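You operate a simulated robot arm through the tools that you are given. There is no shell and no other tool. Be economical: measure what you need, move in short steps, check, and stop when the job is done.

The job below is to be done with a simulated two-armed robot. You get a single attempt, and the scene is never put back.

## Task
Shut the blue flap 52. Take the film roll from the top of the two boxes by the winder and leave it on the lower shelf of the grey stand. Pick up the yellow filter cartridge with one hand, pass it to the other hand and put it on the top of the blue table. The order is free. Set down upright: film roll.
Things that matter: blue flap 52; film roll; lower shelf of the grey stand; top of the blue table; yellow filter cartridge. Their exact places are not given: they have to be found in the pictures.

Only the result counts: the job must be done as asked and must still hold three seconds after the hand-in. Knocking over, shifting, dropping, spilling or breaking anything else fails it.

## Robot
Two 7-joint arms with fingered hands on one trunk, on a base that drives. Base frame: it is fixed to the floor where the robot stands at the start and does not move with it; the origin is under the middle of the robot, x ahead of it, y to its left, z up. Units: mm, degrees, N and s.
The left shoulder is at the start at [70, 145, 1116], the right one opposite. With the tool pointing down near the work surface each hand reaches from about 400 to 780 mm from the robot's upright axis, wherever it stands, measured 20 degrees to its own side. Places, roughly: blue flap 52 [600, 0, 1300]; film roll [-4500, -6750, 1000]; lower shelf of the grey stand [-5300, -3000, 600]; top of the blue table [-3900, 7400, 800]; yellow filter cartridge [-5250, 6750, 1750]. Payload 3.5 kg a hand.
The tool frame of a hand sits at the grasp point between the pads (the TCP): z along the fingers, y along the line on which they close. The tips reach 25 mm beyond it. The gripper opens to 88 mm. The gripper's body begins 29 mm behind the TCP. The gripper is a hand of 4 fingers: y runs from the thumb to the fingers, the wrist lies at [-13, -97, -162] in the tool frame, and closing takes about 1.5 s.
Orientation is told as [roll, pitch, yaw] about the base's x, y, z axes, in that order, counted from this pose: with the fingers straight down and the wrist toward the robot, the tool's x, y and z point along [0, 1, 0], [1, 0, 0] and [0, 0, -1] of the base frame.

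## Interface
- The arms move only by the tool arm_command. It takes "left_rows", "right_rows" or both (then of equal length, played together; a hand with none holds still); each is a list of rows, each a list of 3 entries, a list of its own where there are three numbers: the shift along the tool's x, y, z in mm, then the turn, a rotation vector about the tool's x, y, z in degrees, then the finger opening in mm, from 0 to 88. In form: [[[tx, ty, tz], [rx, ry, rz], jaw], ...]. A call has 1 to 8 rows; each row shifts and turns the commanded pose from where the row before left it, along the tool's axes as they then stand. Each row takes 0.2 s and may step no farther than 50 mm and 8.6 degrees from the row before; otherwise, or with a gripper value out of range, the whole call is refused. Where a pose cannot be reached the arm comes as near as it can. A force on the tool above 40 N (or 10 N above the force at the start of the call, whichever is more), or a blocked arm, ends the call early, and 0.2 s more pass. Each finger travels about 45 mm/s and halts on what it meets, pressing with about 29 N; the grip force reading is that of the motor and also rises with nothing between the fingers. The clock runs only during rows and for 0.2 s after the last one: add rows that do not move to give the fingers time. It gives the time, the measured TCP pose, the force on the tool (base axes), the opening and the grip force at its end, in the units of the frame above (readings bear some noise), with the torque about the TCP (base axes, N m) and any sound that the robot's microphone picked up.
- Cameras (640 x 400 px; columns grow to the right, rows downward): "scene" is now at [142.7, 21.1, 1465.2]; the picture's right is [0.23, -0.97, 0.00], its down [-0.28, -0.07, -0.96] and it looks along [0.93, 0.22, -0.29] (base axes); focal length 227 px, centre (320, 200). "left" rides on the left gripper at [-64, -83, -98] in its tool frame; the picture's right is [-0.62, -0.37, 0.69], its down [0.71, -0.63, 0.30] and it looks along [0.32, 0.68, 0.65] (tool axes); focal length 265 px, centre (320, 200). "right" rides on the right gripper at [64, -83, -98] in its tool frame; the picture's right is [-0.62, 0.37, -0.69], its down [-0.71, -0.63, 0.30] and it looks along [-0.32, 0.68, 0.65] (tool axes); focal length 265 px, centre (320, 200).
- get_image(camera): a new picture of that camera. It takes no simulated time.
- slide_trunk(by): slides the trunk up (or, below 0, down) by that many mm; the arms and the scene camera ride with it, the base frame stays. It gives what a move gives, with no picture.
- roll_base(legs): drives the robot by 1 to 6 legs, each [ahead, left, turn to the left] in mm, mm and degrees, along the robot's own axes; the way and the turn of a leg run together, so that a leg with both is an arc; at most 1500 mm and 180 degrees a leg. The arms and the cameras ride along, it lands a little off, and it stops where it bumps. It gives what a move gives.
- set_grasp(shape, hand): the hand has 4 fingers and takes this shape, open, in about a second: jaw (thumb against the fingers, like two jaws); tri (thumb and two fingers); tip (a fingertip pinch); poke (one finger out to press); point (the index stretched); flat (the hand flat); cup (the hand cupped); fist (a fist). The gripper value then closes the fingers along that shape, each until it touches; the sizes above hold for jaw. It gives what a move gives, with no picture.
- turn_head(pan, tilt): turns the head with the scene camera to pan (to the left, within 86 degrees either way) and tilt (down, from -29 to 69), counted from straight ahead of the robot. It gives what a move gives.
- point_at(camera, pixels): there is no depth. For up to 12 entries [column, row, z] of the newest picture of that camera ("zoom" is the newest enlarged one), the place [x, y] in the base frame at which the ray of that pixel passes the height z, good to about 2 mm. It takes no simulated time.
- zoom(camera, box): a new picture of the part [left, top, right, bottom] of that camera's present view, enlarged. It takes no simulated time.
- close_job(): hands the job in; it is judged then, once.

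Keep the steps short. Do not move on a guess: measure, check each grasp and each placing, and mend mistakes. In all there are 110 turns and 108 pictures (those below and enlarged ones count). Leave the grippers open and the arms clear of the work at the hand-in unless told otherwise, and finish with a single line.

The tools are called as a command line: name --argument value ..., lists and objects as JSON in quotes. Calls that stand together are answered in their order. arm_command: Moves the arms, as the interface text tells. Its arguments: {"type":"object","properties":{"left_rows":{"type":"array","items":{"type":"array"}},"right_rows":{"type":"array","items":{"type":"array"}}},"required":[]} The other tools are called the same way: slide_trunk (by) slides the trunk up or down; set_grasp (shape, hand) gives the hand a shape; roll_base (legs) drives the base; turn_head (pan, tilt) turns the head that bears the scene camera; get_image (camera) takes a picture; point_at (camera, pixels) gives the place at which the rays of pixels pass given heights; zoom (camera, box) takes an enlarged picture of a part of a camera's view; close_job () hands the job in.

At the start:

```text
time: 0.0
left_tcp_pos: [453.1, 191.9, 1459.2]
left_tcp_rot: [0.0, 0.1, 0.0]
left_force: [0.1, -0.1, 0.1]
left_wrist_torque: [-0.02, 0.0, -0.02]
left_grip_width: 87.9
left_gripper_force: 0.1
left_shape: jaw
right_tcp_pos: [536.7, -169.6, 999.4]
right_tcp_rot: [0.0, 0.0, -0.1]
right_force: [-0.4, 0.6, 0.0]
right_wrist_torque: [0.0, -0.01, 0.05]
right_grip_width: 87.8
right_gripper_force: 0.2
right_shape: jaw
trunk travel left (down, up): [-679.0, 161.0]
robot x, y, heading: [-1.0, -0.4, 0.2]
head pan, tilt: [13.2, 16.6]
```

scene: 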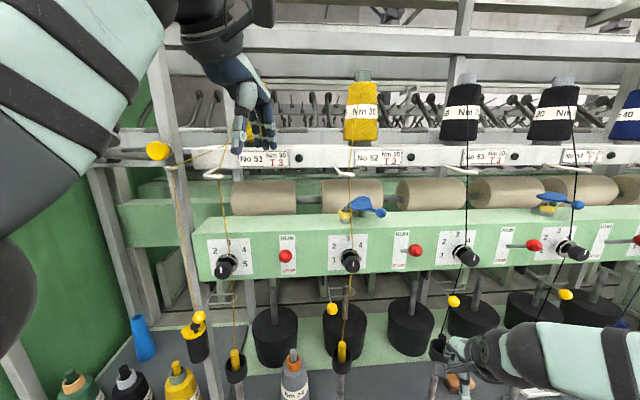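
right: 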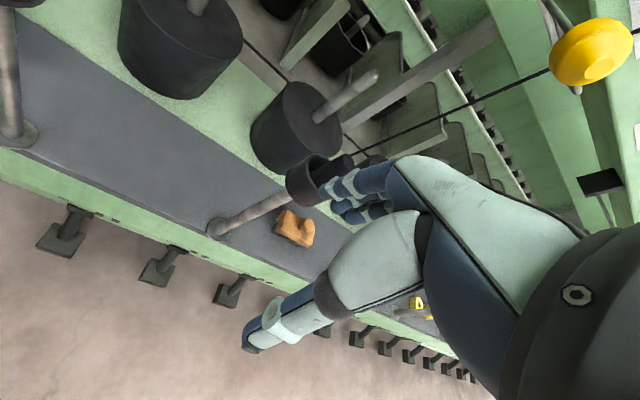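
left: 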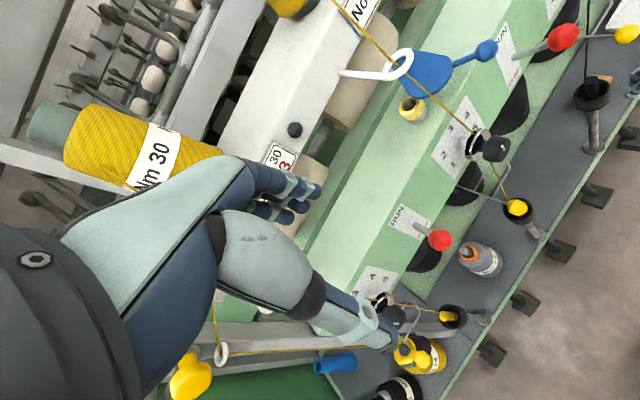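

I see a blue flap below the No 52 sign at about (362,206) in the scene picture. I enlarge it.

zoom --camera "scene" --box '[300, 140, 440, 228]'

zoom --camera "scene" --box '[500, 130, 640, 218]'

zoom --camera "left" --box '[330, 10, 530, 135]'

```text
4.55 times, centred on (370, 184) of scene
```

zoom: 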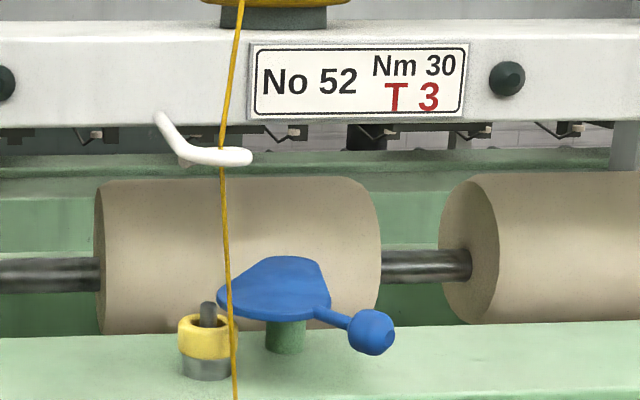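

```text
4.55 times, centred on (570, 174) of scene
```

zoom: 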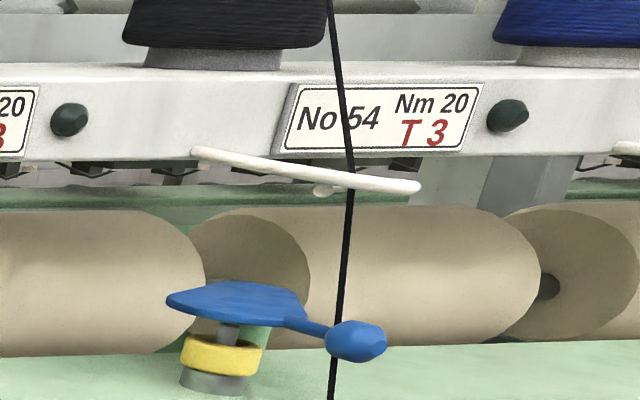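

```text
3.20 times, centred on (430, 72) of left
```

zoom: 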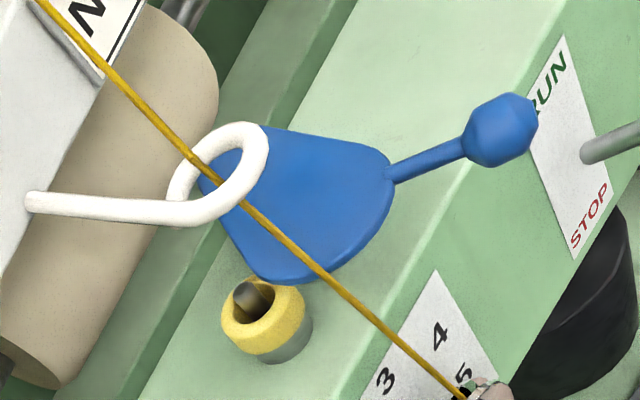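

Flap 52 has a plate on a green post, a knob to the right, and an uncovered yellow ring; flap 54 seems to cover its ring. I triangulate knob, plate and ring from both views.

point_at --camera "scene" --pixels '[[381.2, 212.6, 1300], [381.2, 212.6, 1200], [344.8, 211.5, 1300], [344.8, 211.5, 1200], [362.6, 214, 1300], [362.6, 214, 1200], [360, 197, 1300], [360, 197, 1200], [578, 205.5, 1300], [578, 205.5, 1200], [548, 208, 1300], [548, 208, 1200]]'

point_at --camera "left" --pixels '[[486.5, 50.6, 1300], [486.5, 50.6, 1200], [412.5, 105.3, 1300], [412.5, 105.3, 1200], [450, 64, 1300], [450, 64, 1200], [415, 97, 1300], [415, 97, 1200], [408, 52, 1300], [408, 52, 1200]]'

```text
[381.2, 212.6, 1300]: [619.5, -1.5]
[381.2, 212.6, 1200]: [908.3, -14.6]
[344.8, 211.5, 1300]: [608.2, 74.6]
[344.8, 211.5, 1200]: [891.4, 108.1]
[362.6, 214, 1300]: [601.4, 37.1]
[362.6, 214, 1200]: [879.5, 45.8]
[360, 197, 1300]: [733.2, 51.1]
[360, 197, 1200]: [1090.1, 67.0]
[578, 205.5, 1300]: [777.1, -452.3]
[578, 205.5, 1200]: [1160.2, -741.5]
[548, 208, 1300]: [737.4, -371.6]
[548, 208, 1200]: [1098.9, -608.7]
```

```text
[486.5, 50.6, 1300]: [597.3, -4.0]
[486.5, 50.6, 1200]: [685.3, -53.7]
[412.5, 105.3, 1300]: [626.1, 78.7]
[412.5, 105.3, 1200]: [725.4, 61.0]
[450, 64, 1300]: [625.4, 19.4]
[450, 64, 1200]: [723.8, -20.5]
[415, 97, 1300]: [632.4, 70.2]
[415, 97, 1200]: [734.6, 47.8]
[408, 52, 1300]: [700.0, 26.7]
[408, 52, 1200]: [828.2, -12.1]
```

Knob 52 comes out near [588,0,1311], ring near [636,77,1290]; the machine seems yawed about 16°. I turn the head to look at flap 54 (the closed reference) and compute plate corners of 52.

point_at --camera "left" --pixels '[[412.8, 50, 1311], [451.9, 61.6, 1311], [414.4, 97.5, 1311], [394, 69.4, 1311], [486.5, 50.6, 1311], [452, 78, 1311], [430, 95, 1311], [409, 107, 1290], [395, 106, 1290], [425, 112, 1290]]'

turn_head --pan -25 --tilt 16

get_image --camera "scene"

```text
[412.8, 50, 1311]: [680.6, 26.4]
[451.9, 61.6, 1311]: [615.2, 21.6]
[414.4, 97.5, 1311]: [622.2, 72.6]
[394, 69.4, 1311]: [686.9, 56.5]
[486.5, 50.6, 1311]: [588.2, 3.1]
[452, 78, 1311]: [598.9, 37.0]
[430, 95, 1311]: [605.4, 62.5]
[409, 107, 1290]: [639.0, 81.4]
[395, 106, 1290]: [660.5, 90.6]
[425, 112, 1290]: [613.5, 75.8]
```

```text
time: 1.0
left_tcp_pos: [453.4, 191.8, 1458.6]
left_tcp_rot: [0.0, 0.0, 0.1]
left_force: [0.2, -0.3, 0.1]
left_wrist_torque: [-0.03, -0.03, 0.02]
left_grip_width: 87.9
left_gripper_force: 0.1
left_shape: jaw
right_tcp_pos: [536.4, -169.3, 999.8]
right_tcp_rot: [0.0, 0.1, 0.0]
right_force: [0.4, -0.3, -0.2]
right_wrist_torque: [-0.01, -0.01, 0.02]
right_grip_width: 87.6
right_gripper_force: 0.0
right_shape: jaw
trunk travel left (down, up): [-679.0, 161.0]
robot x, y, heading: [-2.0, 3.1, -0.1]
head pan, tilt: [-25.0, 16.0]
```

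```text
101 pictures are left
```

scene: 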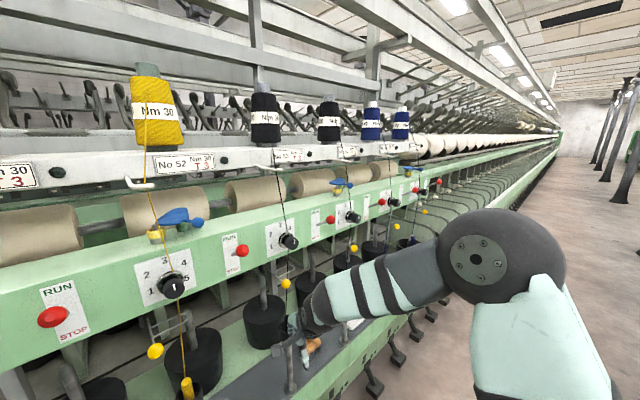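

Now both 52 (180,216) and 54 (342,184) are in view; I enlarge both.

zoom --camera "scene" --box '[130, 185, 226, 245]'

zoom --camera "scene" --box '[318, 170, 366, 200]'

```text
6.67 times, centred on (178, 215) of scene
```

zoom: 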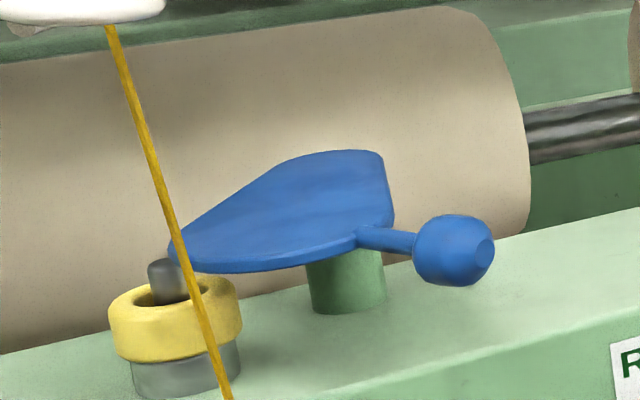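

```text
13.33 times, centred on (342, 185) of scene
```

zoom: 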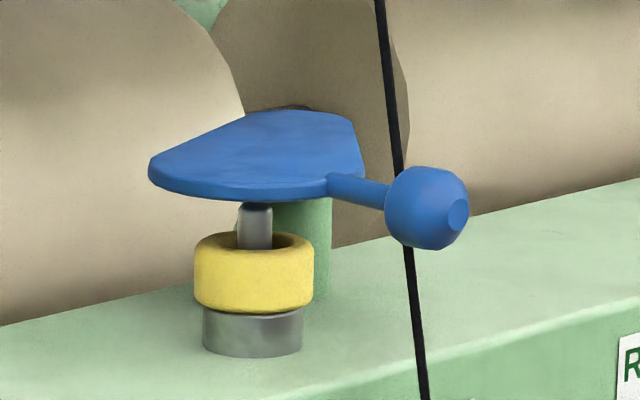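

I measure knobs, rings and posts of 52 and 54 from this view at the known heights.

point_at --camera "scene" --pixels '[[198.2, 222.5, 1311], [156.2, 229.2, 1290], [350.1, 185.6, 1311], [337.05, 188.4, 1290], [182, 230.7, 1270], [182, 230.7, 1280], [157.7, 243.5, 1270], [340.9, 192.1, 1270], [340.9, 192.1, 1280], [183.5, 224, 1300], [330, 182.8, 1308], [155.5, 223.5, 1308]]'

```text
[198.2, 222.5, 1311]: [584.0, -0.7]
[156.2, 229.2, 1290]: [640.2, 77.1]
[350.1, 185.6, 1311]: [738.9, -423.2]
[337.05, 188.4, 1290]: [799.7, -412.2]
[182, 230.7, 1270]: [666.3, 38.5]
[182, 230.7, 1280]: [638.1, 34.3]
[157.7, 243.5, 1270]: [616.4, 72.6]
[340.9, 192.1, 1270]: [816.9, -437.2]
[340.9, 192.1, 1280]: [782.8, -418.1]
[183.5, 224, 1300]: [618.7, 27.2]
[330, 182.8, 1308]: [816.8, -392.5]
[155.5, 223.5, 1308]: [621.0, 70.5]
```

The closed pose means turning the flap clockwise (seen from above) roughly 40°, knob moving left from y≈0. I check where the yellow thread is, so I don't touch it.

point_at --camera "scene" --pixels '[[143, 183, 1400], [143, 183, 1350], [157.3, 222, 1311], [157.3, 222, 1300], [168, 262, 1250], [168, 262, 1200], [170, 275, 1200], [172, 285, 1200]]'

point_at --camera "left" --pixels '[[391, 58.4, 1400], [391, 58.4, 1350], [430, 97, 1311], [430, 97, 1300], [450, 115, 1250], [450, 115, 1200], [470, 132, 1200], [485, 145, 1200]]'

get_image --camera "left"

```text
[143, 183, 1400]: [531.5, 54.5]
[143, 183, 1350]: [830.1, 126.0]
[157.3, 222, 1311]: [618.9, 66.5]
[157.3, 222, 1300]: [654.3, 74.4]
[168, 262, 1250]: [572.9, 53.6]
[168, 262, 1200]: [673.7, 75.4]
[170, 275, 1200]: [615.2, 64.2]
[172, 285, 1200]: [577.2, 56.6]
```

```text
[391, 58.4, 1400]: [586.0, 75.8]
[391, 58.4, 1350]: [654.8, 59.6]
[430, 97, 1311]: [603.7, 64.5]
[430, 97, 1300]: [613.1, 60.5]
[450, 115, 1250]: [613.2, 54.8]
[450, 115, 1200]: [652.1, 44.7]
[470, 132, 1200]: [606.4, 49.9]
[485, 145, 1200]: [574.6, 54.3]
```

```text
98 pictures are left
```

left: 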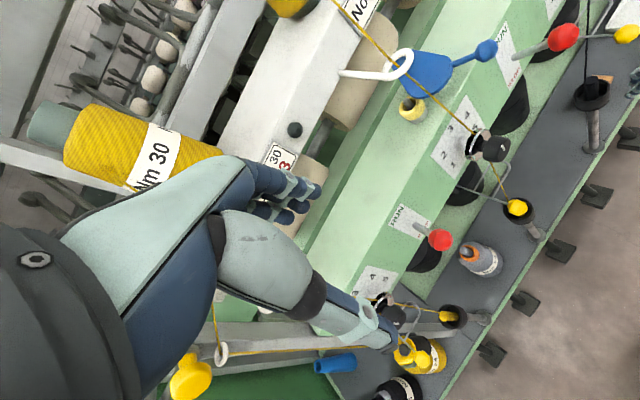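

The thread at flap height is near (592,65), left of the knob's end place (~(582,49)), so I will push the knob left from its right side with one finger, coming from the front. First I shape the left hand to poke and look.

set_grasp --shape "poke" --hand "left"

turn_head --pan 5 --tilt 14

arm_command --left_rows '[[[0, 0, 0], [-8.5, 0, 0], 88], [[0, 0, 0], [-8.5, 0, 0], 88], [[0, 0, 0], [-8.5, 0, 0], 88], [[0, 0, 0], [-8.5, 0, 0], 88], [[0, 0, 0], [-8.5, 0, 0], 88], [[0, 0, 0], [-8.5, 0, 0], 88]]'

get_image --camera "left"

get_image --camera "scene"

```text
time: 1.9
left_tcp_pos: [454.3, 191.4, 1460.2]
left_tcp_rot: [0.0, 0.1, 0.1]
left_force: [-0.2, 0.6, 0.2]
left_wrist_torque: [0.0, 0.02, -0.02]
left_grip_width: 0.2
left_gripper_force: 0.0
left_shape: poke
right_tcp_pos: [535.8, -170.7, 999.1]
right_tcp_rot: [-0.1, 0.0, 0.0]
right_force: [0.0, -0.1, 0.2]
right_wrist_torque: [-0.02, 0.0, 0.04]
right_grip_width: 87.4
right_gripper_force: 0.1
right_shape: jaw
trunk travel left (down, up): [-679.0, 161.0]
robot x, y, heading: [0.9, 1.4, 0.0]
head pan, tilt: [-25.0, 16.0]
```

```text
time: 2.9
left_tcp_pos: [453.3, 192.0, 1460.2]
left_tcp_rot: [0.0, 0.0, 0.0]
left_force: [-0.4, -0.7, 0.0]
left_wrist_torque: [-0.02, -0.03, -0.01]
left_grip_width: 0.0
left_gripper_force: 0.0
left_shape: poke
right_tcp_pos: [535.6, -170.2, 1000.3]
right_tcp_rot: [0.0, -0.1, 0.0]
right_force: [-0.3, 0.8, -0.2]
right_wrist_torque: [-0.03, 0.02, -0.02]
right_grip_width: 87.6
right_gripper_force: 0.0
right_shape: jaw
trunk travel left (down, up): [-679.0, 161.0]
robot x, y, heading: [-0.3, 0.5, 0.1]
head pan, tilt: [5.0, 14.0]
```

```text
time: 4.3
left_tcp_pos: [460.6, 194.0, 1458.4]
left_tcp_rot: [-0.2, -51.3, 0.3]
left_force: [-0.5, 0.8, -0.1]
left_wrist_torque: [-0.03, 0.03, -0.01]
left_grip_width: 0.3
left_gripper_force: 0.0
left_shape: poke
left hand out of reach, approached as far as the arm can: row 3
right_tcp_pos: [534.3, -168.2, 1000.2]
right_tcp_rot: [-0.2, -0.1, 0.0]
right_force: [0.0, 0.3, -0.1]
right_wrist_torque: [0.0, -0.04, 0.02]
right_grip_width: 87.7
right_gripper_force: 0.0
right_shape: jaw
trunk travel left (down, up): [-679.0, 161.0]
robot x, y, heading: [0.2, 0.3, -0.2]
head pan, tilt: [5.0, 14.0]
```

```text
97 pictures are left
```

left: 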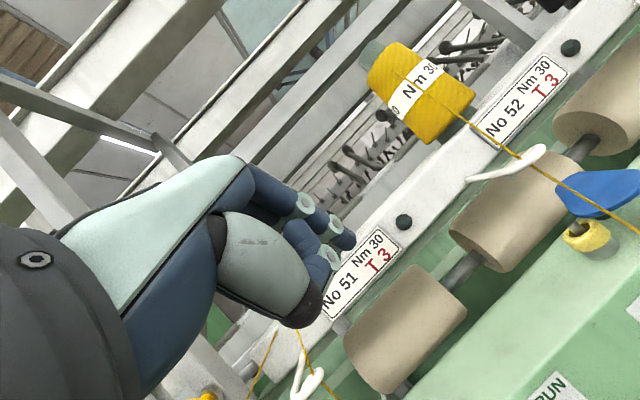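

```text
96 pictures are left
```

scene: 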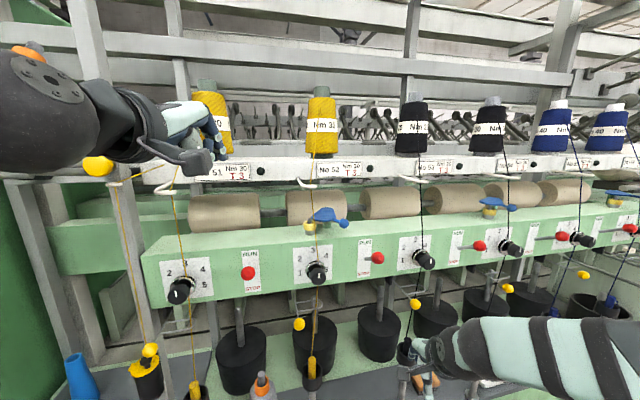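

The index finger stands out along the tool axis. I move the left hand right (226 mm) in free space in front of the machine, then check.

arm_command --left_rows '[[[-46, 0, 0], [0, 0, 0], 0], [[-46, 0, 0], [0, 0, 0], 0], [[-46, 0, 0], [0, 0, 0], 0], [[-46, 0, 0], [0, 0, 0], 0], [[-42, 0, 0], [0, 0, 0], 0], [[0, -16, 40], [0, 0, 0], 0], [[0, -17, 40], [0, 0, 0], 0]]'

get_image --camera "left"

get_image --camera "scene"

```text
time: 5.9
left_tcp_pos: [504.0, -35.6, 1382.5]
left_tcp_rot: [0.0, -51.0, 0.1]
left_force: [0.2, -0.8, 0.2]
left_wrist_torque: [-0.02, -0.02, 0.01]
left_grip_width: 0.0
left_gripper_force: 0.0
left_shape: poke
right_tcp_pos: [537.5, -169.7, 998.9]
right_tcp_rot: [0.1, 0.1, -0.1]
right_force: [-0.1, 0.0, -0.7]
right_wrist_torque: [0.04, 0.03, -0.01]
right_grip_width: 87.7
right_gripper_force: 0.0
right_shape: jaw
trunk travel left (down, up): [-679.0, 161.0]
robot x, y, heading: [0.3, 1.0, -0.1]
head pan, tilt: [5.0, 14.0]
```

```text
95 pictures are left
```

left: 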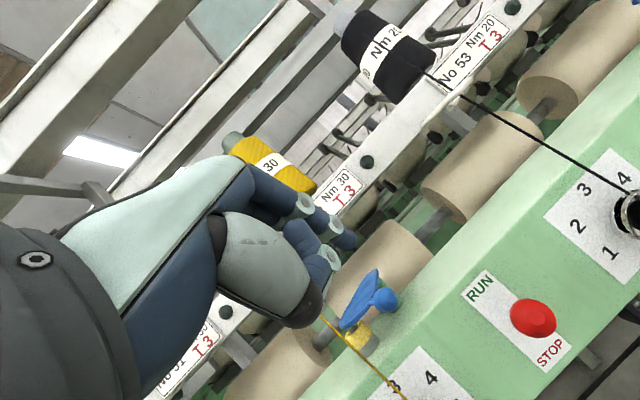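

```text
94 pictures are left
```

scene: 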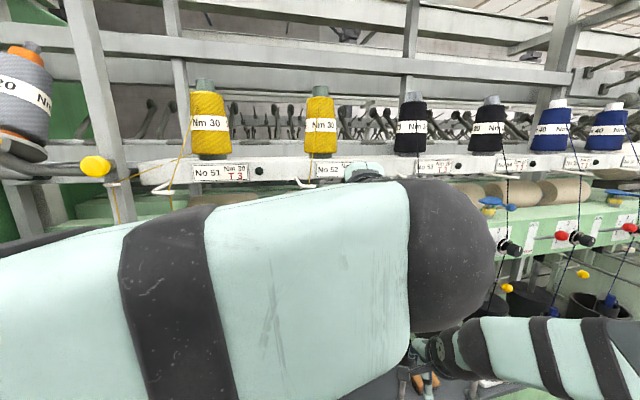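

The knob shows at (385,299) in the left picture, ahead of the finger. I check its position from here.

point_at --camera "left" --pixels '[[385, 299, 1311], [345, 240, 1366]]'

```text
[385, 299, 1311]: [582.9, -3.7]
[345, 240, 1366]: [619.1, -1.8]
```

Knob at (583,-3). I go 92 mm along the finger to its right side.

arm_command --left_rows '[[[-5, -2, 31], [0, 0, 0], 0], [[0, -2, 31], [0, 0, 0], 0], [[0, -3, 30], [0, 0, 0], 0], [[0, 0, 0], [0, 0, 0], 0]]'

get_image --camera "left"

```text
time: 6.9
left_tcp_pos: [570.0, -40.7, 1319.9]
left_tcp_rot: [0.0, -51.0, 0.0]
left_force: [-0.8, -0.1, -0.7]
left_wrist_torque: [-0.01, 0.0, 0.02]
left_grip_width: 0.1
left_gripper_force: 0.1
left_shape: poke
right_tcp_pos: [535.1, -170.9, 999.1]
right_tcp_rot: [0.1, 0.1, 0.0]
right_force: [0.2, 0.8, -0.1]
right_wrist_torque: [0.0, -0.01, -0.01]
right_grip_width: 87.6
right_gripper_force: 0.1
right_shape: jaw
trunk travel left (down, up): [-679.0, 161.0]
robot x, y, heading: [2.1, -0.9, 0.1]
head pan, tilt: [5.0, 14.0]
```

```text
93 pictures are left
```

left: 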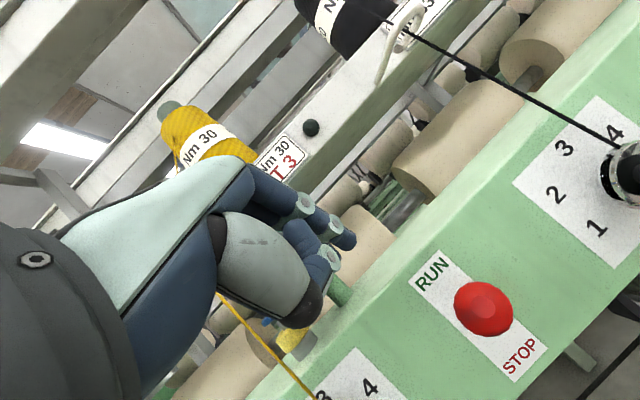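

In position. I push left in small steps, watching force.

arm_command --left_rows '[[[10, 0, 0], [0, 0, 0], 0], [[9, 0, 0], [0, 0, 0], 0], [[8, 0, 0], [0, 0, 0], 0], [[8, 0, 0], [0, 0, 0], 0], [[8, 0, 0], [0, 0, 0], 0], [[8, 0, 0], [0, 0, 0], 0], [[6, 0, 0], [0, 0, 0], 0], [[0, 0, 0], [0, 0, 0], 0]]'

get_image --camera "left"

```text
time: 8.7
left_tcp_pos: [569.1, 17.2, 1318.8]
left_tcp_rot: [0.0, -51.0, 0.1]
left_force: [0.0, 0.0, 0.2]
left_wrist_torque: [0.02, 0.01, 0.02]
left_grip_width: 0.0
left_gripper_force: 0.1
left_shape: poke
right_tcp_pos: [536.5, -170.6, 999.9]
right_tcp_rot: [0.1, 0.0, 0.0]
right_force: [0.2, -0.1, -0.1]
right_wrist_torque: [-0.01, 0.0, -0.01]
right_grip_width: 87.9
right_gripper_force: 0.0
right_shape: jaw
trunk travel left (down, up): [-679.0, 161.0]
robot x, y, heading: [-1.1, 0.6, -0.1]
head pan, tilt: [5.0, 14.0]
```

```text
92 pictures are left
```

left: 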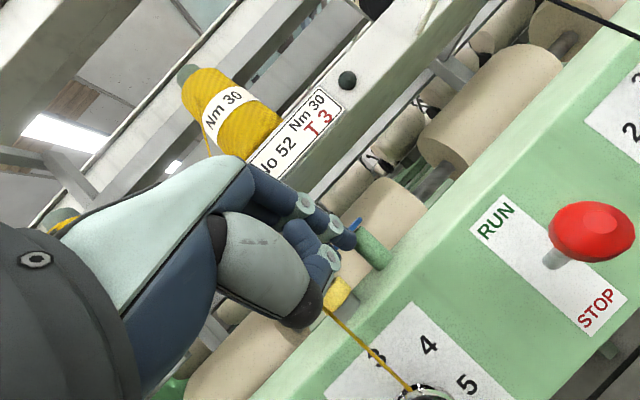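

No resistance yet and the knob is hidden; I push on in 4 mm steps up to about y = 35.

arm_command --left_rows '[[[4, 0, 0], [0, 0, 0], 0], [[4, 0, 0], [0, 0, 0], 0], [[4, 0, 0], [0, 0, 0], 0], [[4, 0, 0], [0, 0, 0], 0]]'

get_image --camera "left"

```text
time: 9.7
left_tcp_pos: [568.4, 32.8, 1319.0]
left_tcp_rot: [0.0, -51.1, 0.0]
left_force: [0.0, 0.6, 0.2]
left_wrist_torque: [0.0, 0.01, 0.01]
left_grip_width: 0.2
left_gripper_force: 0.0
left_shape: poke
right_tcp_pos: [535.1, -170.1, 1000.0]
right_tcp_rot: [-0.1, 0.0, 0.0]
right_force: [0.3, -0.7, -0.1]
right_wrist_torque: [-0.01, -0.04, 0.01]
right_grip_width: 87.6
right_gripper_force: 0.2
right_shape: jaw
trunk travel left (down, up): [-679.0, 161.0]
robot x, y, heading: [-3.5, 4.9, -0.1]
head pan, tilt: [5.0, 14.0]
```

```text
91 pictures are left
```

left: 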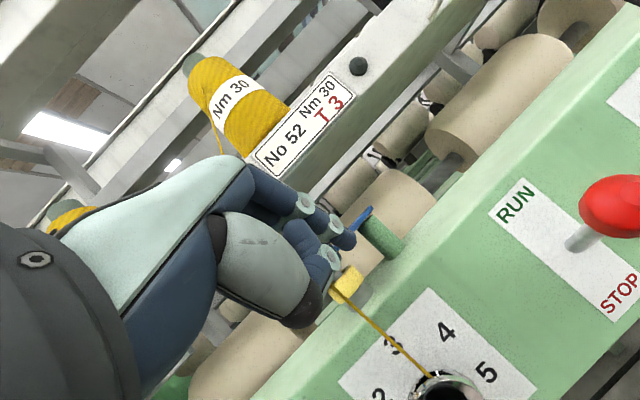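

No clear resistance; I back the finger off (right a little, then 90 mm out) and look.

arm_command --left_rows '[[[-10, 0, 0], [0, 0, 0], 0], [[-10, 0, -10], [0, 0, 0], 0], [[0, 0, -30], [0, 0, 0], 0], [[-20, 0, -30], [0, 0, 0], 0], [[-29, 0, -25], [0, 0, 0], 0]]'

zoom --camera "left" --box '[280, 220, 440, 320]'

```text
time: 10.9
left_tcp_pos: [492.1, -40.8, 1379.0]
left_tcp_rot: [0.3, -51.0, -0.2]
left_force: [0.3, -0.4, -0.1]
left_wrist_torque: [0.02, 0.01, 0.04]
left_grip_width: 0.0
left_gripper_force: 0.1
left_shape: poke
right_tcp_pos: [534.6, -172.4, 999.3]
right_tcp_rot: [0.2, 0.0, 0.0]
right_force: [0.4, 0.3, -0.6]
right_wrist_torque: [-0.02, 0.02, 0.0]
right_grip_width: 87.6
right_gripper_force: 0.1
right_shape: jaw
trunk travel left (down, up): [-679.0, 161.0]
robot x, y, heading: [-0.8, -0.6, 0.2]
head pan, tilt: [5.0, 14.0]
```

```text
4.00 times, centred on (360, 270) of left
```

zoom: 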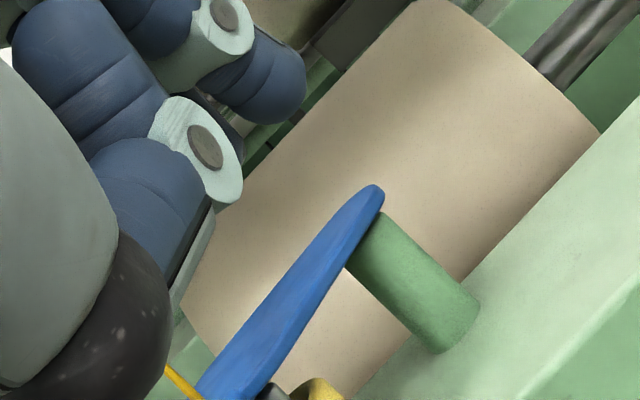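

The flap has turned. I lift the hand clear to see the whole flap.

arm_command --left_rows '[[[0, 25, -40], [0, 0, 0], 0], [[0, 25, -40], [0, 0, 0], 0], [[45, 0, 0], [0, 0, 0], 0], [[45, 0, 0], [0, 0, 0], 0], [[45, 0, 0], [0, 0, 0], 0], [[45, 0, 0], [0, 0, 0], 0], [[45, 0, 0], [0, 0, 0], 0]]'

turn_head --pan -25 --tilt 16

zoom --camera "scene" --box '[130, 185, 226, 245]'

get_image --camera "left"

```text
time: 12.5
left_tcp_pos: [464.4, 191.9, 1467.7]
left_tcp_rot: [0.0, -51.0, 0.1]
left_force: [-1.4, -0.2, -0.1]
left_wrist_torque: [-0.03, 0.01, -0.03]
left_grip_width: 0.0
left_gripper_force: 0.1
left_shape: poke
right_tcp_pos: [535.5, -168.4, 1000.2]
right_tcp_rot: [-0.1, 0.0, 0.0]
right_force: [1.0, 0.7, 0.2]
right_wrist_torque: [-0.03, 0.03, -0.02]
right_grip_width: 87.5
right_gripper_force: 0.0
right_shape: jaw
trunk travel left (down, up): [-679.0, 161.0]
robot x, y, heading: [2.6, -2.6, -0.2]
head pan, tilt: [5.0, 14.0]
```

```text
time: 13.4
left_tcp_pos: [465.0, 188.0, 1469.2]
left_tcp_rot: [0.0, -51.0, 0.0]
left_force: [-0.8, 0.1, 1.7]
left_wrist_torque: [-0.02, -0.06, 0.02]
left_grip_width: 0.0
left_gripper_force: 0.2
left_shape: poke
right_tcp_pos: [534.8, -170.4, 1000.8]
right_tcp_rot: [0.0, 0.0, 0.0]
right_force: [0.3, -0.1, 0.0]
right_wrist_torque: [-0.01, -0.04, 0.0]
right_grip_width: 87.7
right_gripper_force: 0.0
right_shape: jaw
trunk travel left (down, up): [-679.0, 161.0]
robot x, y, heading: [2.1, -3.7, 0.0]
head pan, tilt: [-25.0, 16.0]
```

```text
6.67 times, centred on (178, 215) of scene
```

zoom: 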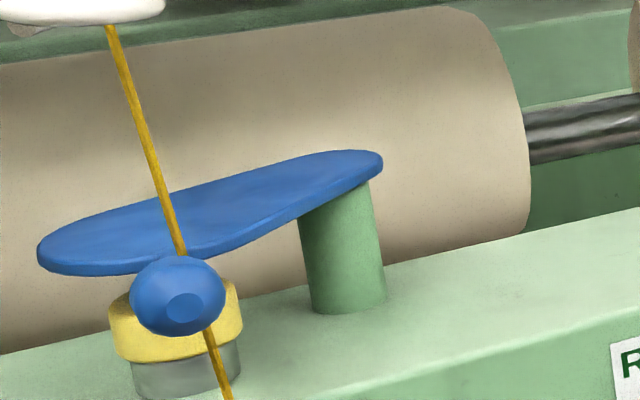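

```text
88 pictures are left
```

left: 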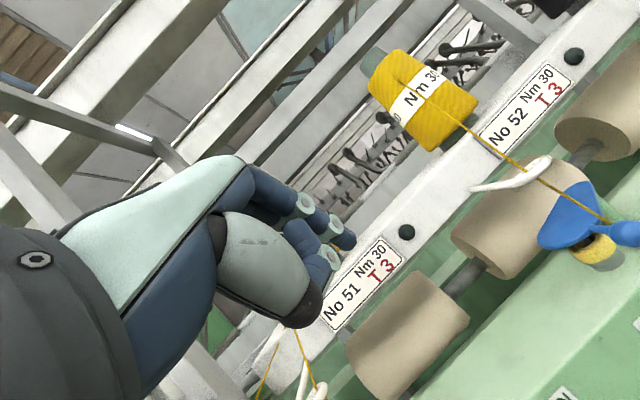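

The knob swung to in front of the ring at scene ≈(156.7,229.5). I measure it and compare with flap 54.

point_at --camera "scene" --pixels '[[156.7, 229.7, 1311], [350.1, 185.6, 1311], [156.2, 229.2, 1290], [142, 224, 1306]]'

zoom --camera "left" --box '[512, 160, 640, 280]'

```text
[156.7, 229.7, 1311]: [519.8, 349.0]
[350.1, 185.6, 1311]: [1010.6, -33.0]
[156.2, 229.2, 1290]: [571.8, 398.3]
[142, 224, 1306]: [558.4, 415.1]
```

```text
3.33 times, centred on (576, 220) of left
```

zoom: 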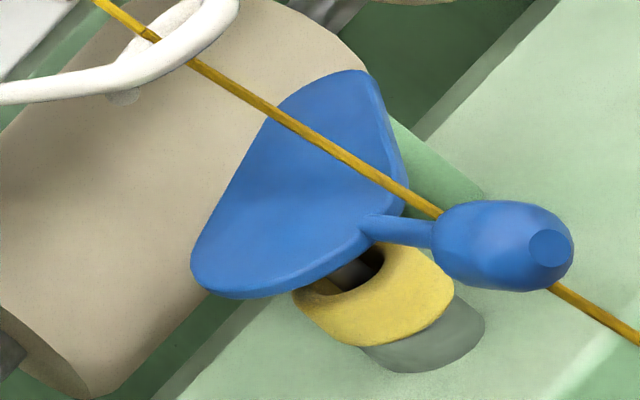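

The scene picture pose was old; I take a fresh one and remeasure.

zoom --camera "scene" --box '[130, 185, 226, 245]'

point_at --camera "zoom" --pixels '[[178, 297, 1311], [180, 300, 1290], [340, 290, 1275], [40, 255, 1306]]'

point_at --camera "left" --pixels '[[617, 233.5, 1311], [551, 245, 1306], [609, 251, 1275]]'

```text
6.67 times, centred on (178, 215) of scene
```

zoom: 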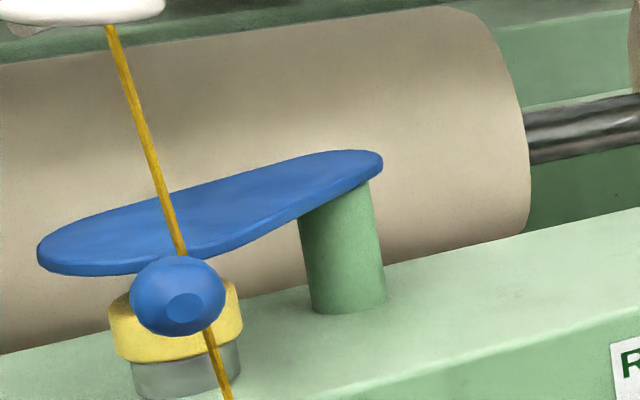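

```text
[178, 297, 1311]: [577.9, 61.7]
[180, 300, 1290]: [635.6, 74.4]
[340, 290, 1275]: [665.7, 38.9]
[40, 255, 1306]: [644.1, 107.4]
```

```text
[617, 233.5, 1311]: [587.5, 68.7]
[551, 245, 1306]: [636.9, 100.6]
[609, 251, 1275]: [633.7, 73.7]
```

The knob is now near (580,64), turned about 45°, close to the attitude of 54. To be sure it is at its stop, I go back in and push gently further, checking the force.

arm_command --left_rows '[[[-45, 0, 0], [0, 0, 0], 0], [[-45, 0, 0], [0, 0, 0], 0], [[-45, 0, 0], [0, 0, 0], 0], [[-42, 0, 0], [0, 0, 0], 0], [[0, -25, 40], [0, 0, 0], 0], [[0, -25, 40], [0, 0, 0], 0], [[0, 0, 48], [0, 0, 0], 0], [[0, 0, 46], [0, 0, 0], 0]]'

arm_command --left_rows '[[[6, 0, 0], [0, 0, 0], 0], [[6, 0, 0], [0, 0, 0], 0], [[6, 0, 0], [0, 0, 0], 0], [[0, 0, 0], [0, 0, 0], 0]]'

arm_command --left_rows '[[[3, 0, 0], [0, 0, 0], 0], [[3, 0, 0], [0, 0, 0], 0]]'

```text
time: 15.2
left_tcp_pos: [573.1, 15.8, 1319.3]
left_tcp_rot: [-0.1, -50.9, 0.1]
left_force: [1.1, 0.1, 0.7]
left_wrist_torque: [0.01, 0.02, -0.01]
left_grip_width: 0.0
left_gripper_force: 0.0
left_shape: poke
right_tcp_pos: [537.2, -169.2, 999.5]
right_tcp_rot: [0.1, 0.1, 0.0]
right_force: [0.4, -1.0, -0.2]
right_wrist_torque: [0.0, 0.0, 0.03]
right_grip_width: 87.5
right_gripper_force: 0.1
right_shape: jaw
trunk travel left (down, up): [-679.0, 161.0]
robot x, y, heading: [1.4, 3.1, -0.1]
head pan, tilt: [-25.0, 16.0]
```

```text
time: 16.2
left_tcp_pos: [567.9, 30.5, 1320.5]
left_tcp_rot: [0.0, -51.0, 0.0]
left_force: [-0.3, 0.6, -0.2]
left_wrist_torque: [0.01, -0.05, 0.01]
left_grip_width: 0.0
left_gripper_force: 0.1
left_shape: poke
right_tcp_pos: [536.0, -170.4, 998.7]
right_tcp_rot: [0.1, -0.1, 0.0]
right_force: [0.8, -0.2, 0.0]
right_wrist_torque: [0.01, -0.01, -0.01]
right_grip_width: 87.5
right_gripper_force: 0.1
right_shape: jaw
trunk travel left (down, up): [-679.0, 161.0]
robot x, y, heading: [-0.6, -1.8, -0.0]
head pan, tilt: [-25.0, 16.0]
```

```text
time: 16.8
left_tcp_pos: [568.0, 35.5, 1318.5]
left_tcp_rot: [0.0, -51.0, 0.0]
left_force: [-0.1, -0.5, 0.1]
left_wrist_torque: [-0.03, 0.01, 0.0]
left_grip_width: 0.0
left_gripper_force: 0.0
left_shape: poke
right_tcp_pos: [536.1, -170.6, 1000.1]
right_tcp_rot: [-0.1, 0.0, 0.0]
right_force: [-0.7, 0.0, -0.3]
right_wrist_torque: [-0.02, 0.01, 0.01]
right_grip_width: 87.5
right_gripper_force: 0.0
right_shape: jaw
trunk travel left (down, up): [-679.0, 161.0]
robot x, y, heading: [-0.2, -5.3, -0.1]
head pan, tilt: [-25.0, 16.0]
```

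arm_command --left_rows '[[[4, 0, 0], [0, 0, 0], 0], [[4, 0, 0], [0, 0, 0], 0], [[0, 0, 0], [0, 0, 0], 0]]'

arm_command --left_rows '[[[4, 0, 0], [0, 0, 0], 0], [[4, 0, 0], [0, 0, 0], 0], [[0, 0, 0], [0, 0, 0], 0]]'

get_image --camera "left"

get_image --camera "scene"

```text
time: 17.6
left_tcp_pos: [568.2, 42.6, 1319.9]
left_tcp_rot: [0.1, -51.1, -0.2]
left_force: [0.5, -5.8, 0.9]
left_wrist_torque: [-0.08, -0.05, -0.09]
left_grip_width: 0.0
left_gripper_force: 0.1
left_shape: poke
right_tcp_pos: [535.3, -171.8, 1000.2]
right_tcp_rot: [0.0, 0.0, 0.0]
right_force: [-0.1, 0.8, -1.0]
right_wrist_torque: [0.01, -0.01, -0.01]
right_grip_width: 87.7
right_gripper_force: 0.0
right_shape: jaw
trunk travel left (down, up): [-679.0, 161.0]
robot x, y, heading: [2.1, -0.3, -0.1]
head pan, tilt: [-25.0, 16.0]
```

```text
time: 18.4
left_tcp_pos: [568.4, 45.0, 1322.0]
left_tcp_rot: [0.3, -51.1, -0.5]
left_force: [-1.3, -15.9, 3.1]
left_wrist_torque: [-0.19, -0.06, -0.29]
left_grip_width: 0.1
left_gripper_force: 0.0
left_shape: poke
right_tcp_pos: [534.6, -175.7, 998.6]
right_tcp_rot: [0.3, 0.0, -0.1]
right_force: [-0.2, -0.8, 0.7]
right_wrist_torque: [0.01, -0.01, 0.04]
right_grip_width: 87.6
right_gripper_force: 0.0
right_shape: jaw
trunk travel left (down, up): [-679.0, 161.0]
robot x, y, heading: [0.6, -2.6, -0.1]
head pan, tilt: [-25.0, 16.0]
```

```text
85 pictures are left
```

left: 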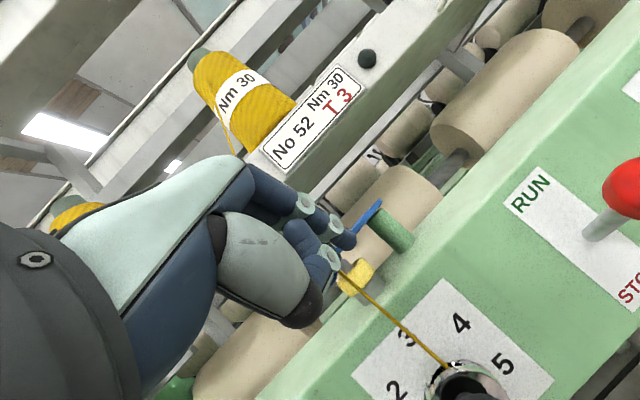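

```text
84 pictures are left
```

scene: 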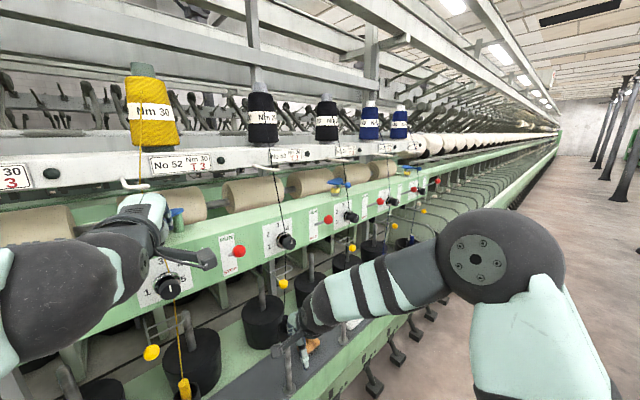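

The force rose to 16 N while the finger barely moved: the stop is reached. I back off to the right and out, lift and look.

arm_command --left_rows '[[[-12, 0, 0], [0, 0, 0], 0], [[-12, 0, 0], [0, 0, 0], 0], [[0, 0, -46], [0, 0, 0], 0], [[0, 0, -48], [0, 0, 0], 0], [[0, 25, -40], [0, 0, 0], 0], [[0, 25, -40], [0, 0, 0], 0], [[45, 0, 0], [0, 0, 0], 0], [[45, 0, 0], [0, 0, 0], 0]]'

arm_command --left_rows '[[[45, 0, 0], [0, 0, 0], 0], [[28, 0, 0], [0, 0, 0], 0]]'

zoom --camera "scene" --box '[130, 185, 226, 245]'

point_at --camera "zoom" --pixels '[[178, 297, 1311]]'

```text
time: 20.2
left_tcp_pos: [464.5, 123.5, 1467.0]
left_tcp_rot: [-0.2, -51.0, 0.1]
left_force: [-0.5, 0.6, -0.5]
left_wrist_torque: [-0.02, 0.0, 0.0]
left_grip_width: 0.0
left_gripper_force: 0.0
left_shape: poke
right_tcp_pos: [536.3, -167.6, 999.6]
right_tcp_rot: [-0.2, 0.0, 0.1]
right_force: [0.1, 1.0, -0.2]
right_wrist_torque: [-0.03, 0.0, -0.01]
right_grip_width: 87.5
right_gripper_force: 0.1
right_shape: jaw
trunk travel left (down, up): [-679.0, 161.0]
robot x, y, heading: [0.6, 0.7, -0.1]
head pan, tilt: [-25.0, 16.0]
```

```text
time: 20.8
left_tcp_pos: [463.0, 193.7, 1468.1]
left_tcp_rot: [-0.1, -50.9, 0.1]
left_force: [-0.5, -0.2, 0.3]
left_wrist_torque: [0.02, 0.02, 0.0]
left_grip_width: 0.0
left_gripper_force: 0.0
left_shape: poke
right_tcp_pos: [536.7, -168.8, 1000.4]
right_tcp_rot: [-0.1, 0.0, 0.0]
right_force: [-0.2, -0.2, 0.1]
right_wrist_torque: [-0.04, 0.0, -0.01]
right_grip_width: 87.4
right_gripper_force: 0.1
right_shape: jaw
trunk travel left (down, up): [-679.0, 161.0]
robot x, y, heading: [-1.0, -1.5, 0.0]
head pan, tilt: [-25.0, 16.0]
```

```text
6.67 times, centred on (178, 215) of scene
```

zoom: 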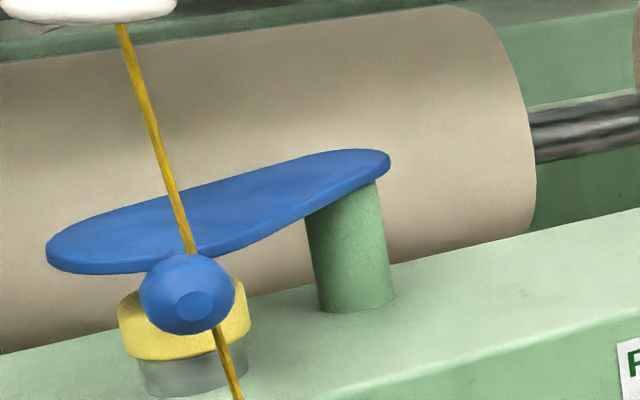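

```text
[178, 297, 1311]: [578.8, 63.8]
```

The flap looks the same as before, so it was already fully shut at the stop. Next I check around the right hand before driving off.

zoom --camera "right" --box '[160, 100, 480, 300]'

turn_head --pan -15 --tilt 45

get_image --camera "scene"

```text
2.00 times, centred on (320, 200) of right
```

zoom: 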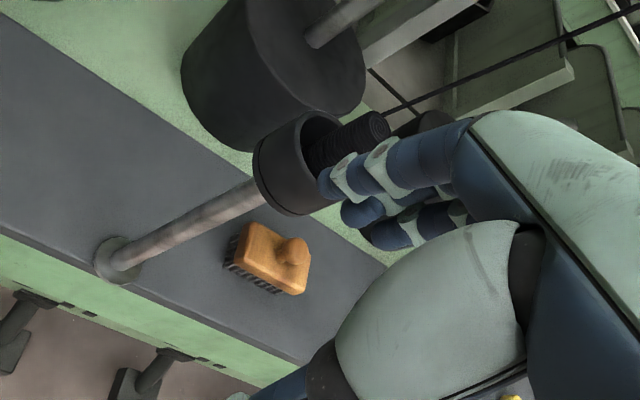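

```text
time: 21.8
left_tcp_pos: [463.9, 190.7, 1468.0]
left_tcp_rot: [0.0, -51.1, 0.0]
left_force: [0.1, -0.1, -0.6]
left_wrist_torque: [-0.02, 0.04, 0.02]
left_grip_width: 0.0
left_gripper_force: 0.1
left_shape: poke
right_tcp_pos: [535.4, -169.8, 1000.7]
right_tcp_rot: [0.0, 0.0, 0.1]
right_force: [0.6, 0.1, 0.4]
right_wrist_torque: [-0.01, 0.01, -0.05]
right_grip_width: 87.7
right_gripper_force: 0.1
right_shape: jaw
trunk travel left (down, up): [-679.0, 161.0]
robot x, y, heading: [4.6, 0.1, -0.0]
head pan, tilt: [-15.0, 45.0]
```

```text
81 pictures are left
```

scene: 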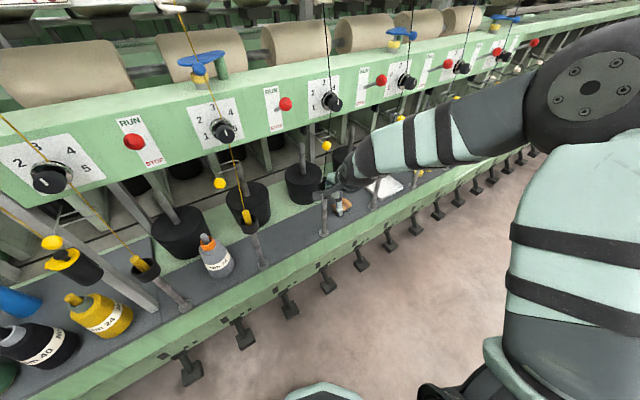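

The cup with bobbin is just beyond/below the right fingertips. I lift the right hand 50 mm, then draw it back; the left hand turns back down and withdraws too.

arm_command --right_rows '[[[0, 0, -25], [0, 0, 0], 88], [[0, 0, -25], [0, 0, 0], 88], [[0, -30, 0], [0, 0, 0], 88], [[0, -40, 0], [0, 0, 0], 88], [[0, -40, 0], [0, 0, 0], 88], [[0, -20, 0], [0, 0, 0], 88], [[0, 0, 0], [0, 0, 0], 88]]' --left_rows '[[[0, 0, -30], [0, 0, 0], 0], [[0, 0, 0], [8.5, 0, 0], 0], [[0, 0, 0], [8.5, 0, 0], 0], [[0, 0, 0], [8.5, 0, 0], 0], [[0, 0, 0], [8.5, 0, 0], 0], [[0, 0, 0], [8.5, 0, 0], 0], [[0, 0, 0], [8.5, 0, 0], 0]]'

roll_base --legs '[[-700, 0, 0]]'

set_grasp --hand "left" --shape "jaw"

turn_head --pan 0 --tilt 12

get_image --camera "scene"

```text
time: 23.4
left_tcp_pos: [446.6, 185.8, 1474.5]
left_tcp_rot: [0.2, 0.2, 0.1]
left_force: [-0.2, -0.3, 0.0]
left_wrist_torque: [0.0, 0.01, 0.03]
left_grip_width: 0.0
left_gripper_force: 0.1
left_shape: poke
left hand out of reach, approached as far as the arm can: row 3, 7
right_tcp_pos: [407.5, -169.9, 1049.7]
right_tcp_rot: [0.0, 0.1, -0.1]
right_force: [-0.1, -0.7, -0.7]
right_wrist_torque: [-0.02, 0.01, 0.01]
right_grip_width: 87.7
right_gripper_force: 0.0
right_shape: jaw
trunk travel left (down, up): [-679.0, 161.0]
robot x, y, heading: [-1.6, 0.8, -0.2]
head pan, tilt: [-15.0, 45.0]
```

```text
time: 27.2
left_tcp_pos: [-253.3, 187.0, 1474.7]
left_tcp_rot: [0.0, 0.0, 0.3]
left_force: [0.4, -0.8, 0.0]
left_wrist_torque: [0.01, -0.01, -0.04]
left_grip_width: 0.0
left_gripper_force: 0.0
left_shape: poke
right_tcp_pos: [-290.1, -170.6, 1049.0]
right_tcp_rot: [0.0, 0.0, 0.3]
right_force: [-0.1, 1.1, -0.1]
right_wrist_torque: [0.02, 0.04, -0.01]
right_grip_width: 87.8
right_gripper_force: 0.1
right_shape: jaw
trunk travel left (down, up): [-679.0, 161.0]
robot x, y, heading: [-698.9, 0.2, 0.3]
head pan, tilt: [-15.0, 45.0]
```

```text
time: 28.1
left_tcp_pos: [-253.0, 186.8, 1475.0]
left_tcp_rot: [0.0, 0.0, 0.3]
left_force: [-0.6, -0.1, -1.2]
left_wrist_torque: [-0.01, 0.04, 0.02]
left_grip_width: 88.1
left_gripper_force: 0.2
left_shape: jaw
right_tcp_pos: [-291.3, -170.1, 1051.7]
right_tcp_rot: [0.0, 0.1, 0.3]
right_force: [-0.4, 0.2, 0.7]
right_wrist_torque: [0.02, 0.04, -0.03]
right_grip_width: 87.6
right_gripper_force: 0.2
right_shape: jaw
trunk travel left (down, up): [-679.0, 161.0]
robot x, y, heading: [-694.8, -3.0, 0.2]
head pan, tilt: [-15.0, 45.0]
```

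```text
time: 29.1
left_tcp_pos: [-255.2, 186.6, 1475.7]
left_tcp_rot: [-0.1, 0.0, 0.4]
left_force: [0.5, -0.4, 0.5]
left_wrist_torque: [0.01, 0.02, 0.01]
left_grip_width: 87.8
left_gripper_force: 0.0
left_shape: jaw
right_tcp_pos: [-292.1, -170.5, 1050.3]
right_tcp_rot: [-0.1, 0.1, 0.3]
right_force: [0.1, 0.1, 0.7]
right_wrist_torque: [0.04, 0.0, 0.01]
right_grip_width: 87.8
right_gripper_force: 0.1
right_shape: jaw
trunk travel left (down, up): [-679.0, 161.0]
robot x, y, heading: [-696.4, -2.4, 0.3]
head pan, tilt: [0.0, 12.0]
```

```text
80 pictures are left
```

scene: 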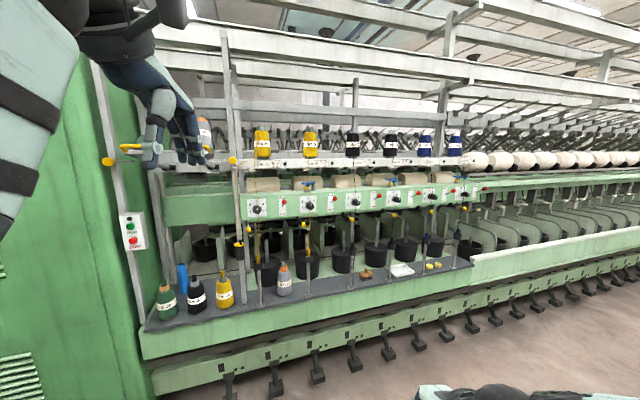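

Now I turn on the spot to look at the rest of the hall.

roll_base --legs '[[0, 0, -130]]'

get_image --camera "scene"

turn_head --pan -70 --tilt 12

get_image --camera "scene"

```text
time: 35.0
left_tcp_pos: [-857.2, -456.8, 1475.3]
left_tcp_rot: [0.0, 0.0, -131.9]
left_force: [0.3, -0.3, -0.4]
left_wrist_torque: [0.02, 0.0, -0.05]
left_grip_width: 87.9
left_gripper_force: 0.1
left_shape: jaw
right_tcp_pos: [-1095.5, -188.3, 1051.5]
right_tcp_rot: [0.0, 0.0, -131.9]
right_force: [0.3, -0.2, -0.2]
right_wrist_torque: [-0.05, 0.03, 0.01]
right_grip_width: 87.5
right_gripper_force: 0.1
right_shape: jaw
trunk travel left (down, up): [-679.0, 161.0]
robot x, y, heading: [-694.4, -2.5, -131.7]
head pan, tilt: [0.0, 12.0]
```

```text
79 pictures are left
```

scene: 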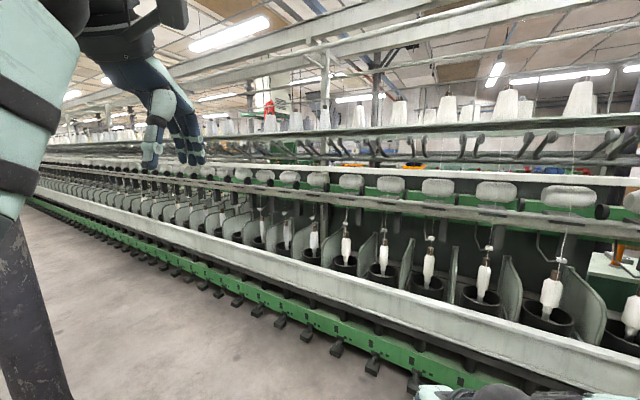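

```text
time: 36.4
left_tcp_pos: [-856.9, -457.5, 1476.2]
left_tcp_rot: [0.0, 0.1, -132.0]
left_force: [-0.5, 0.2, 0.2]
left_wrist_torque: [-0.02, 0.02, -0.01]
left_grip_width: 87.7
left_gripper_force: 0.1
left_shape: jaw
right_tcp_pos: [-1096.3, -189.6, 1051.5]
right_tcp_rot: [0.0, 0.0, -131.9]
right_force: [-0.7, -0.2, -0.3]
right_wrist_torque: [0.01, 0.04, 0.01]
right_grip_width: 87.6
right_gripper_force: 0.1
right_shape: jaw
trunk travel left (down, up): [-679.0, 161.0]
robot x, y, heading: [-694.6, -2.4, -131.9]
head pan, tilt: [-70.0, 12.0]
```

```text
78 pictures are left
```

scene: 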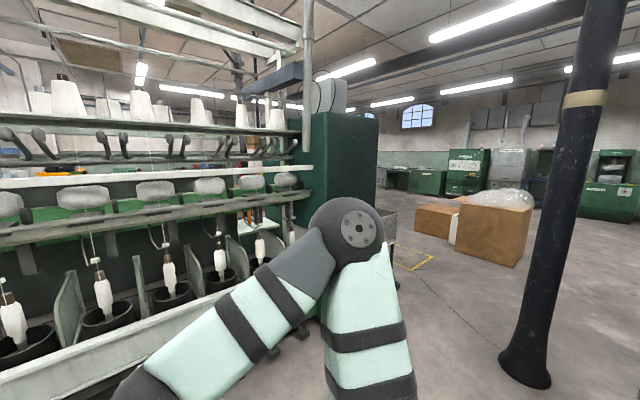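

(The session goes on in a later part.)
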